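You operate a simulated robot arm through the tools that you are given. There is no shell and no other tool. Be economical: measure what you need, move in short steps, check, and stop when the job is done.

The job below is to be done with a simulated robot arm. You get a single attempt, and the scene is never put back.

## Task
Put the cardboard tube from the brown paper on the low stack on top of the yellow bundle there.

Only the result counts: the job must be done as asked and must still hold three seconds after the hand-in. Knocking over, shifting, dropping, spilling or breaking anything else fails it.

## Robot
A 7-joint arm with a two-finger parallel gripper, fixed in place. Base frame: the origin is at the foot of the arm, x ahead of it, y to its left, z up; the work surface is at about z = 0. Readings come in m, rad, newtons and seconds.
With the tool pointing down near the work surface it reaches from about 0.24 to 0.62 m from the base axis. Its first joint turns from -1.152 to 1.152 rad. Payload 2.6 kg.
Tool frame: the origin (TCP) lies between the finger pads and is the grasp point; the fingertips stand 0.03 m ahead of it; z points along the fingers, y is the line along which they close. Largest opening 0.094 m; finger width 0.028, thickness 0.01; the body of the gripper, 0.05 by 0.096 m, starts 0.055 m behind the TCP.
Orientation is that of the tool frame in the base frame, as a unit quaternion [w, x, y, z]. With the fingers straight down and closing along the base's y, the tool's x points along the base's -x, its y along +y and its z along -z.

## Interface
- The arm moves only by the tool nudge_tool. Its argument "commands" is a list of rows, each a list of 7 numbers: the gripper command, from -1 (fully open) to 1 (shut), values between in proportion, then the shift along the tool's x, y, z in units of 40 mm (1.0 is 40 mm), then the turn, a rotation vector about the tool's x, y, z in units of 8 degrees (1.0 is 8 degrees). In form: [[gripper, tx, ty, tz, wx, wy, wz], ...]. A call has 1 to 8 rows; each row shifts and turns the commanded pose from where the row before left it, along the tool's axes as they then stand. A call with a number of a shift or a turn outside -1 to 1 is refused whole. Each row takes 0.2 s and may step no farther than 0.05 m and 0.15 rad from the row before; otherwise, or with a gripper value out of range, the whole call is refused. Where a pose cannot be reached the arm comes as near as it can. A force on the tool above 40 N (or 10 N above the force at the start of the call, whichever is more), or a blocked arm, ends the call early, and 0.2 s more pass. The fingers move at their own pace (about 0.072 m/s each) and stop on an object; they squeeze with about 33 N. The grip force told is the motor's: it shows also when the fingers shut on nothing. Time passes only in rows, and 0.2 s behind the last, so rows that do not move let the fingers close. The reply holds the time, the measured pose of the TCP, the force on the tool along the base axes, the opening and the grip force, in the units named above and with some noise.
- Cameras (640 x 400 px; columns grow to the right, rows downward): "scene" is fixed at [0.0177, 0.4216, 0.5653]; the picture's right is [-0.90, -0.43, 0.00], its down [-0.25, 0.52, -0.82] and it looks along [0.35, -0.74, -0.58] (base axes); focal length 281 px, centre (320, 200). "wrist" rides on the gripper at [0.076, 0.014, -0.102] in the tool frame; the picture's right is [-0.18, 0.98, 0.00], its down [-0.75, -0.14, -0.64] and it looks along [-0.63, -0.12, 0.77] (tool axes); focal length 243 px, centre (320, 200). There is no depth. A picture from a camera that has moved, and an enlarged one, comes with that camera's place and axes in the base frame and with its lens.
- snapshot(camera): a new picture of that camera. It takes no simulated time.
- close_up(camera, box): a new picture of the part [left, top, right, bottom] of that camera's present view, enlarged. It takes no simulated time.
- sign_off(): hands the job in; it is judged then, once.

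Work in short steps. Places have to be worked out from the pictures, the camera data and where the tool is seen: move nearer, look again, correct. Check each grasp and each placing, and mend what went wrong. You have 90 turns and 38 pictures in all, those below and enlarged ones among them. Open the gripper and draw the arm clear of the work before you hand the job in, unless the task says otherwise; then end with one line.

The tools are called by a JSON object that holds its "name" and its "arguments". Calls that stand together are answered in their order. nudge_tool: Moves the arm, as the interface text tells. Its arguments: {"type":"object","properties":{"commands":{"type":"array","items":{"type":"array","items":{"type":"number"}}}},"required":["commands"]} The other tools are called the same way: snapshot (camera) takes a picture; close_up (camera, box) takes an enlarged picture of a part of a camera's view; sign_off () hands the job in.

At the start:

```text
time: 0.0
position: [0.3492, -0.0892, 0.3896]
tcp_rot: [-0.001, 0.0, 1.0, 0.0]
wrist_force: [0.1, -0.3, 0.1]
opening: 0.0941
grip_force: 0.0
```

scene: 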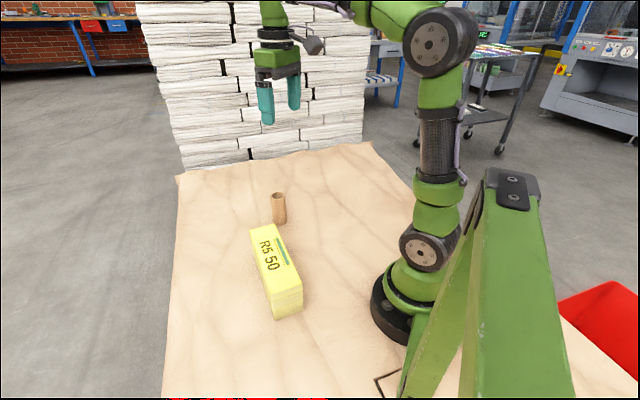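
wrist: 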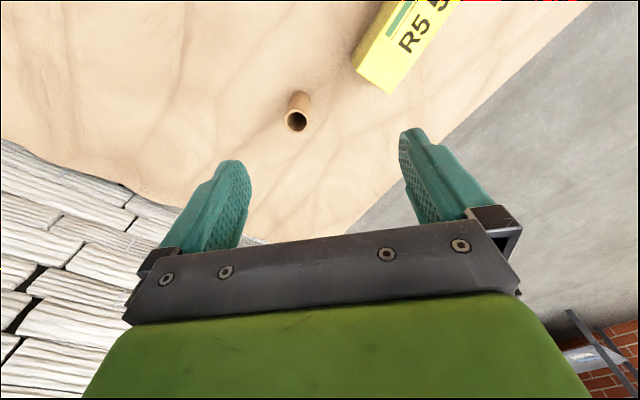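

The tube stands upright on the paper at roughly (0.42, -0.14), with the yellow bundle nearer the scene camera. I'll enlarge both for measuring.

{"name": "close_up", "arguments": {"camera": "scene", "box": [220, 170, 340, 330]}}

{"name": "close_up", "arguments": {"camera": "wrist", "box": [240, 0, 480, 150]}}

```text
2.50 times, centred on (280, 250) of scene
camera zoom: at [0.0177, 0.4216, 0.5653], right [-0.9, -0.43, 0.0], down [-0.25, 0.52, -0.82], along [0.35, -0.74, -0.58], focal length 704 px, centre (420, 75)
```

zoom: 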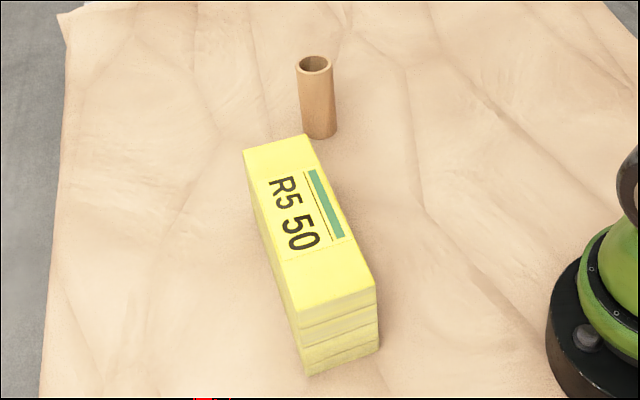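

```text
2.67 times, centred on (360, 75) of wrist
camera zoom: at [0.2739, -0.074, 0.4927], right [0.18, 0.98, 0.0], down [0.75, -0.14, 0.64], along [0.63, -0.12, -0.77], focal length 647 px, centre (213, 533)
```

zoom: 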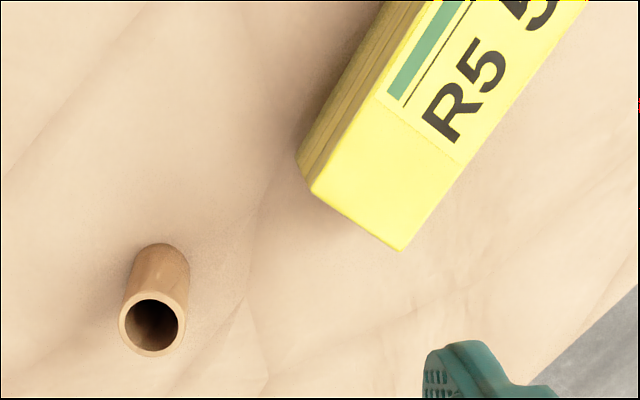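

Triangulating: tube at about (0.425, -0.143), 43 mm wide, top at z≈0.09. The bundle's top is at z≈0.09, centred at about (0.310, 0.057). I'll move above the tube at z≈0.2 and look again.

{"name": "nudge_tool", "arguments": {"commands": [[-1, -0.38, -0.27, 0.95, 0, 0, 0], [-1, -0.38, -0.27, 0.95, 0, 0, 0], [-1, -0.38, -0.27, 0.95, 0, 0, 0], [-1, -0.38, -0.27, 0.95, 0, 0, 0], [-1, -0.38, -0.27, 0.95, 0, 0, 0], [-1, 0, 0, 0, 0, 0, 0]]}}

{"name": "snapshot", "arguments": {"camera": "wrist"}}

{"name": "close_up", "arguments": {"camera": "scene", "box": [200, 100, 360, 240]}}

```text
time: 1.4
position: [0.4253, -0.1419, 0.2009]
tcp_rot: [0.001, 0.001, 1.0, 0.0]
wrist_force: [0.9, 0.0, -0.1]
opening: 0.0941
grip_force: 0.0
```

```text
33 pictures are left
camera wrist: at [0.3497, -0.1284, 0.3038], right [0.18, 0.98, 0.0], down [0.75, -0.14, 0.64], along [0.63, -0.12, -0.77], focal length 243 px, centre (320, 200)
```

wrist: 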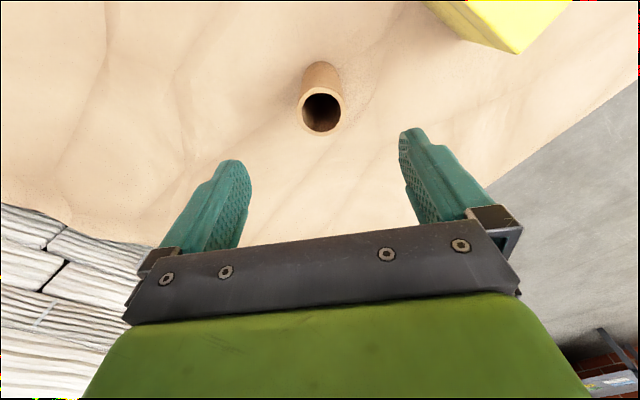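

```text
2.86 times, centred on (280, 170) of scene
camera zoom: at [0.0177, 0.4216, 0.5653], right [-0.9, -0.43, 0.0], down [-0.25, 0.52, -0.82], along [0.35, -0.74, -0.58], focal length 804 px, centre (434, 286)
```

zoom: 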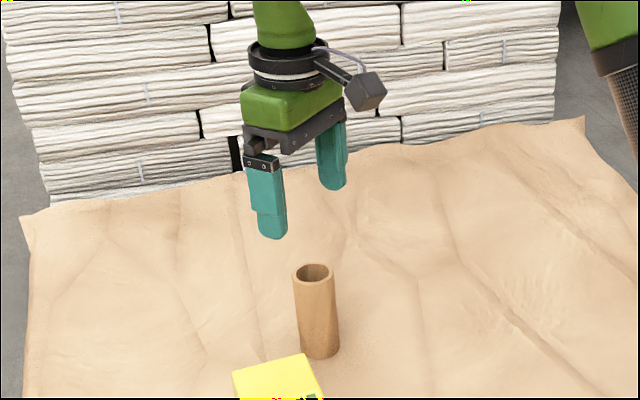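

The closer view puts the tube at (0.426, -0.142), right under the tool. I'll go straight down to z≈0.06.

{"name": "nudge_tool", "arguments": {"commands": [[-1, -0.02, 0, 0.7, 0, 0, 0], [-1, 0, 0, 0.7, 0, 0, 0], [-1, 0, 0, 0.7, 0, 0, 0], [-1, 0, 0, 0.7, 0, 0, 0], [-1, 0, 0, 0.7, 0, 0, 0], [-1, 0, 0, 0, 0, 0, 0]]}}

{"name": "snapshot", "arguments": {"camera": "wrist"}}

{"name": "close_up", "arguments": {"camera": "scene", "box": [200, 130, 360, 270]}}

```text
time: 2.8
position: [0.4269, -0.1409, 0.0577]
tcp_rot: [0.0, 0.0, 1.0, 0.0]
wrist_force: [0.3, -0.7, -0.6]
opening: 0.0941
grip_force: 0.1
```

```text
31 pictures are left
camera wrist: at [0.3511, -0.1258, 0.1612], right [0.18, 0.98, 0.0], down [0.75, -0.14, 0.64], along [0.63, -0.12, -0.77], focal length 243 px, centre (320, 200)
```

wrist: 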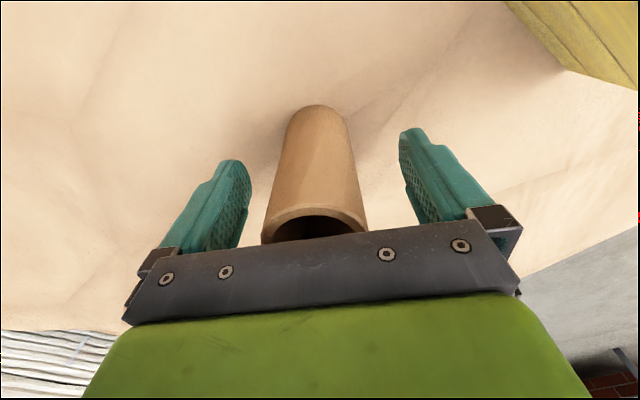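

```text
2.86 times, centred on (280, 200) of scene
camera zoom: at [0.0177, 0.4216, 0.5653], right [-0.9, -0.43, 0.0], down [-0.25, 0.52, -0.82], along [0.35, -0.74, -0.58], focal length 804 px, centre (434, 200)
```

zoom: 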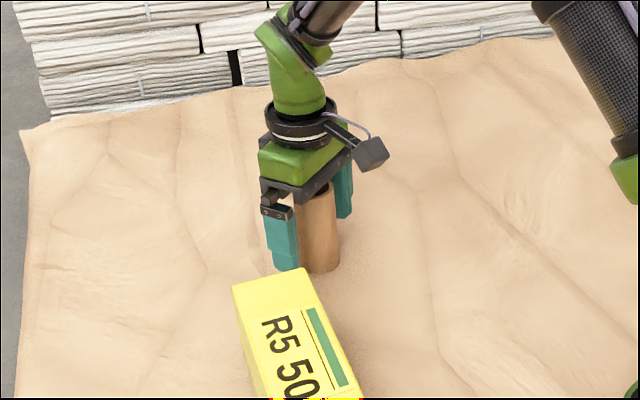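

The tube stands between the fingers with room on both sides; I close the gripper.

{"name": "nudge_tool", "arguments": {"commands": [[0, 0, 0, 0, 0, 0, 0], [0.3, 0, 0, 0, 0, 0, 0], [1, 0, 0, 0, 0, 0, 0], [1, 0, 0, 0, 0, 0, 0], [1, 0, 0, 0, 0, 0, 0]]}}

```text
time: 4.0
position: [0.4264, -0.1408, 0.0581]
tcp_rot: [0.0, 0.0, 1.0, 0.0]
wrist_force: [-0.1, -0.6, -0.1]
opening: 0.044
grip_force: 33.0
```

The fingers hold the tube at 44 mm with 33 N. I lift it by about 0.15 m and check.

{"name": "nudge_tool", "arguments": {"commands": [[1, 0, 0, -0.3, 0, 0, 0], [1, 0, 0, -0.7, 0, 0, 0], [1, 0, 0, -0.7, 0, 0, 0], [1, 0, 0, -0.7, 0, 0, 0], [1, 0, 0, -0.7, 0, 0, 0], [1, 0, 0, -0.5, 0, 0, 0], [1, 0, 0, 0, 0, 0, 0]]}}

{"name": "snapshot", "arguments": {"camera": "scene"}}

{"name": "snapshot", "arguments": {"camera": "wrist"}}

```text
time: 5.6
position: [0.4251, -0.1429, 0.2037]
tcp_rot: [-0.001, 0.0, 1.0, 0.0]
wrist_force: [0.8, 0.4, -1.3]
opening: 0.0438
grip_force: 33.1
```

```text
29 pictures are left
```

scene: 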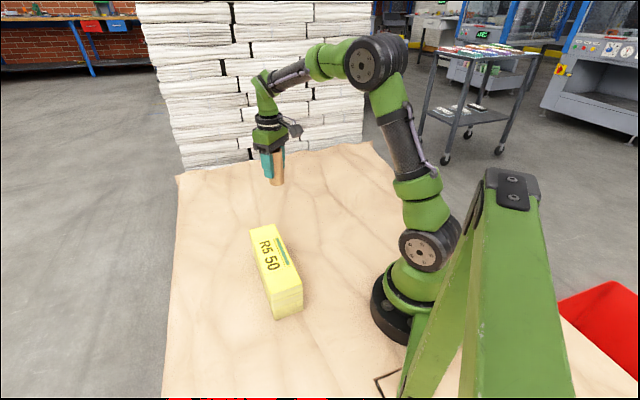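

```text
28 pictures are left
camera wrist: at [0.3489, -0.1286, 0.3066], right [0.18, 0.98, 0.0], down [0.75, -0.14, 0.64], along [0.63, -0.12, -0.77], focal length 243 px, centre (320, 200)
```

wrist: 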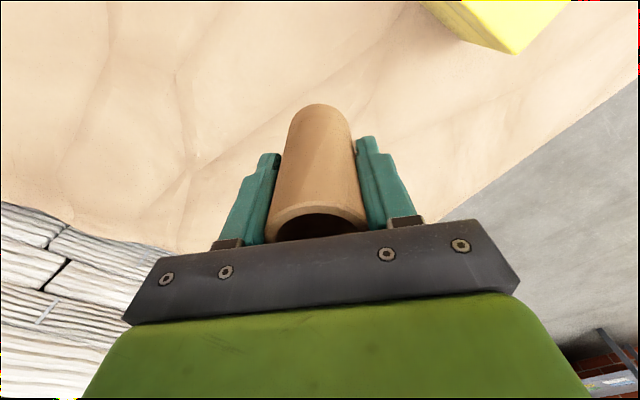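

The tube is held upright and its foot is about 0.146 up, clear of the bundle's top. I carry it over the bundle's centre (0.310, 0.057).

{"name": "nudge_tool", "arguments": {"commands": [[1, 0.24, 0.4, 0, 0, 0, 0], [1, 0.45, 0.78, 0, 0, 0, 0], [1, 0.48, 0.85, 0, 0, 0, 0], [1, 0.48, 0.85, 0, 0, 0, 0], [1, 0.48, 0.85, 0, 0, 0, 0], [1, 0.45, 0.8, 0, 0, 0, 0], [1, 0.3, 0.47, 0, 0, 0, 0], [1, 0, 0, 0, 0, 0, 0]]}}

{"name": "close_up", "arguments": {"camera": "scene", "box": [190, 130, 390, 330]}}

{"name": "snapshot", "arguments": {"camera": "wrist"}}

```text
time: 7.4
position: [0.3102, 0.0581, 0.2024]
tcp_rot: [0.0, 0.0, 1.0, 0.001]
wrist_force: [-0.4, -0.3, -1.1]
opening: 0.0439
grip_force: 33.2
```

```text
2.00 times, centred on (290, 230) of scene
camera zoom: at [0.0177, 0.4216, 0.5653], right [-0.9, -0.43, 0.0], down [-0.25, 0.52, -0.82], along [0.35, -0.74, -0.58], focal length 563 px, centre (380, 140)
```

zoom: 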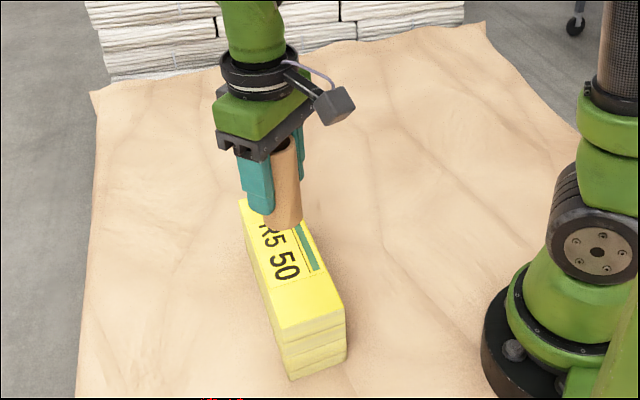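

```text
26 pictures are left
camera wrist: at [0.2337, 0.0725, 0.3058], right [0.18, 0.98, 0.0], down [0.75, -0.14, 0.64], along [0.63, -0.12, -0.77], focal length 243 px, centre (320, 200)
```

wrist: 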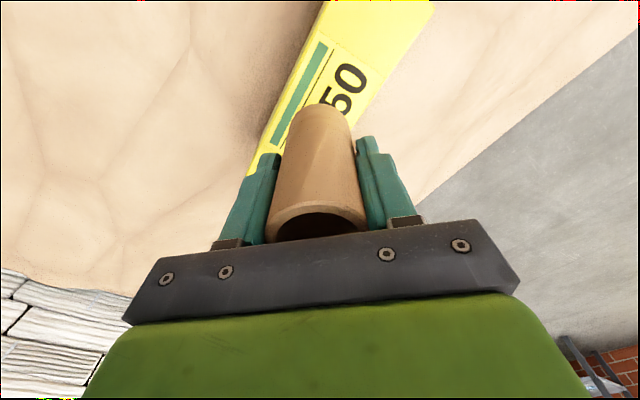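

Back-projecting the bundle's edges in this wrist view agrees with my centre estimate. I lower by 44 mm, then creep in small steps until contact.

{"name": "nudge_tool", "arguments": {"commands": [[1, 0, 0, 0.4, 0, 0, 0], [1, 0, 0, 0.4, 0, 0, 0], [1, 0, 0, 0.3, 0, 0, 0], [1, 0, 0, 0, 0, 0, 0]]}}

{"name": "close_up", "arguments": {"camera": "scene", "box": [230, 170, 350, 290]}}

```text
time: 8.4
position: [0.3119, 0.0583, 0.1591]
tcp_rot: [0.0, 0.0, 1.0, 0.0]
wrist_force: [-0.2, 0.5, -0.3]
opening: 0.0438
grip_force: 32.6
```

```text
3.33 times, centred on (290, 230) of scene
camera zoom: at [0.0177, 0.4216, 0.5653], right [-0.9, -0.43, 0.0], down [-0.25, 0.52, -0.82], along [0.35, -0.74, -0.58], focal length 938 px, centre (420, 100)
```

zoom: 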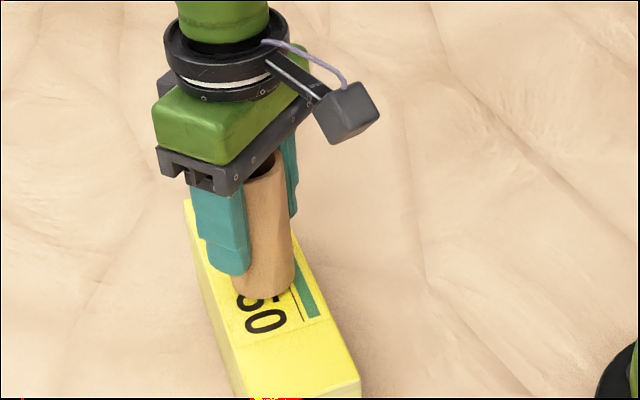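

The tube foot is over the middle of the bundle's width and still slightly above it. I creep down in 2 mm steps, watching the force.

{"name": "nudge_tool", "arguments": {"commands": [[1, 0, 0, 0.05, 0, 0, 0], [1, 0, 0, 0.05, 0, 0, 0], [1, 0, 0, 0, 0, 0, 0]]}}

{"name": "nudge_tool", "arguments": {"commands": [[1, 0, 0, 0.05, 0, 0, 0], [1, 0, 0, 0, 0, 0, 0]]}}

```text
time: 9.2
position: [0.3123, 0.0584, 0.1559]
tcp_rot: [0.0, 0.0, 1.0, 0.0]
wrist_force: [0.4, 0.0, 0.1]
opening: 0.0438
grip_force: 33.3
```

```text
time: 9.8
position: [0.312, 0.0573, 0.1545]
tcp_rot: [0.0, -0.001, 1.0, 0.0]
wrist_force: [-0.1, -1.1, 2.9]
opening: 0.0436
grip_force: 32.9
```

The vertical force has changed from about -1 to +2.9 N, which suggests first contact. One more 1 mm step to confirm.

{"name": "nudge_tool", "arguments": {"commands": [[1, 0, 0, 0.025, 0, 0, 0], [1, 0, 0, 0, 0, 0, 0]]}}

{"name": "close_up", "arguments": {"camera": "scene", "box": [250, 210, 330, 270]}}

```text
time: 10.4
position: [0.3128, 0.0586, 0.1523]
tcp_rot: [0.001, 0.001, 1.0, -0.001]
wrist_force: [-7.2, -5.4, 23.9]
opening: 0.0438
grip_force: 33.2
```

```text
6.67 times, centred on (290, 240) of scene
camera zoom: at [0.0176, 0.4215, 0.5653], right [-0.9, -0.43, 0.0], down [-0.25, 0.52, -0.82], along [0.35, -0.74, -0.58], focal length 1876 px, centre (520, -67)
```

zoom: 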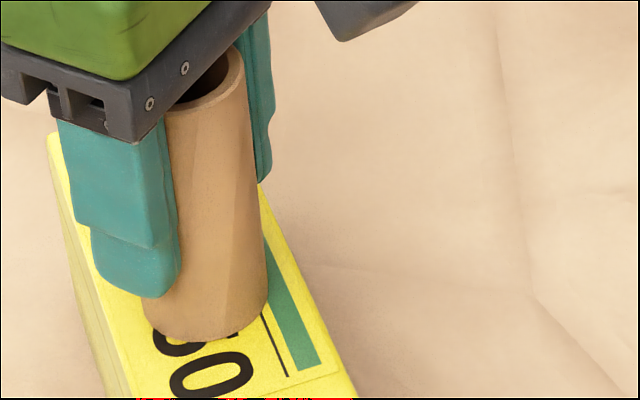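

It is firmly in contact at 24 N, a little too hard. I back off 0.8 mm before releasing.

{"name": "nudge_tool", "arguments": {"commands": [[1, 0, 0, -0.02, 0, 0, 0], [1, 0, 0, 0, 0, 0, 0]]}}

```text
time: 11.0
position: [0.3127, 0.0587, 0.1528]
tcp_rot: [-0.001, -0.002, 1.0, 0.0]
wrist_force: [0.0, -0.2, 0.1]
opening: 0.0435
grip_force: 33.1
```

The force is back near zero with the tube resting lightly on the bundle. I open gradually.

{"name": "nudge_tool", "arguments": {"commands": [[0, 0, 0, 0, 0, 0, 0], [-0.3, 0, 0, 0, 0, 0, 0], [-1, 0, 0, 0, 0, 0, 0], [-1, 0, 0, 0, 0, 0, 0], [-1, 0, 0, 0, 0, 0, 0]]}}

{"name": "close_up", "arguments": {"camera": "scene", "box": [230, 170, 350, 290]}}

{"name": "snapshot", "arguments": {"camera": "wrist"}}

```text
time: 12.2
position: [0.3131, 0.0586, 0.154]
tcp_rot: [-0.001, -0.001, 1.0, 0.001]
wrist_force: [-0.1, -0.1, -0.2]
opening: 0.0942
grip_force: 0.1
```

```text
3.33 times, centred on (290, 230) of scene
camera zoom: at [0.0177, 0.4216, 0.5653], right [-0.9, -0.43, 0.0], down [-0.25, 0.52, -0.82], along [0.35, -0.74, -0.58], focal length 938 px, centre (420, 100)
```

zoom: 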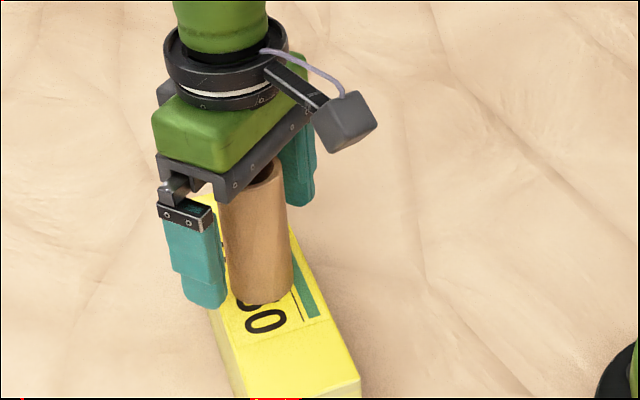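

```text
22 pictures are left
camera wrist: at [0.2361, 0.0729, 0.2562], right [0.18, 0.98, 0.0], down [0.75, -0.14, 0.64], along [0.63, -0.12, -0.77], focal length 243 px, centre (320, 200)
```

wrist: 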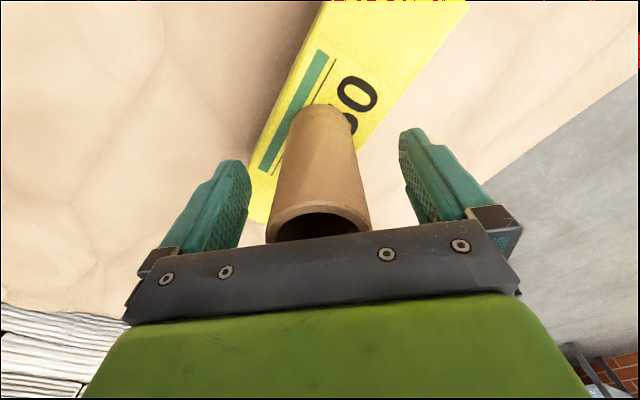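

The tube stands free and upright on the bundle, with the fingers clear of it. I rise straight up and check.

{"name": "nudge_tool", "arguments": {"commands": [[-1, 0, 0, -0.3, 0, 0, 0], [-1, 0, 0, -0.6, 0, 0, 0], [-1, 0, 0, -0.8, 0, 0, 0], [-1, 0, 0, -0.9, 0, 0, 0], [-1, 0, 0, -0.9, 0, 0, 0], [-1, 0, 0, -0.8, 0, 0, 0], [-1, 0, 0, 0, 0, 0, 0]]}}

{"name": "close_up", "arguments": {"camera": "scene", "box": [210, 130, 370, 330]}}

{"name": "snapshot", "arguments": {"camera": "wrist"}}

```text
time: 13.8
position: [0.3109, 0.0591, 0.3241]
tcp_rot: [0.0, 0.001, 1.0, 0.0]
wrist_force: [-0.1, -0.2, 1.1]
opening: 0.0941
grip_force: 0.0
```

```text
2.00 times, centred on (290, 230) of scene
camera zoom: at [0.0177, 0.4216, 0.5653], right [-0.9, -0.43, 0.0], down [-0.25, 0.52, -0.82], along [0.35, -0.74, -0.58], focal length 563 px, centre (380, 140)
```

zoom: 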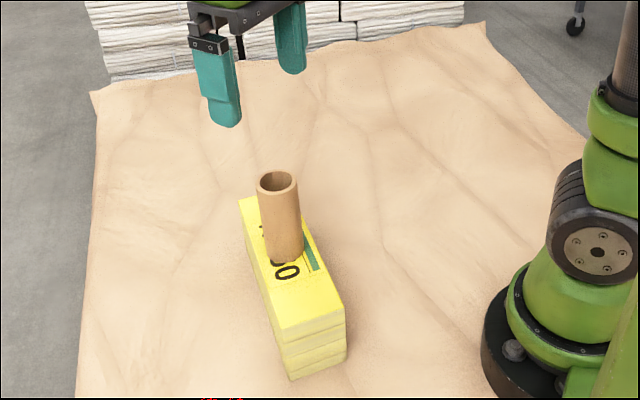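

```text
20 pictures are left
camera wrist: at [0.2349, 0.0731, 0.4275], right [0.18, 0.98, 0.0], down [0.75, -0.14, 0.64], along [0.63, -0.12, -0.77], focal length 243 px, centre (320, 200)
```

wrist: 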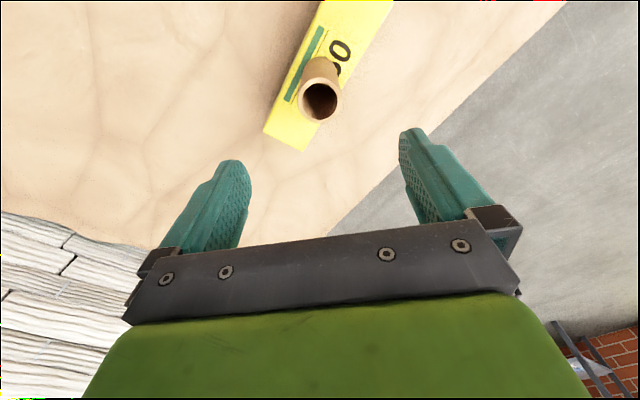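

The tube stands upright on the bundle, which has not moved, and the arm is clear, so I hand the job in.

{"name": "sign_off", "arguments": {}}

```text
The job is handed in.
```

The cardboard tube now stands upright on top of the yellow bundle; the gripper is open and clear, the bundle looked unmoved in the last pictures, and the job is handed in.
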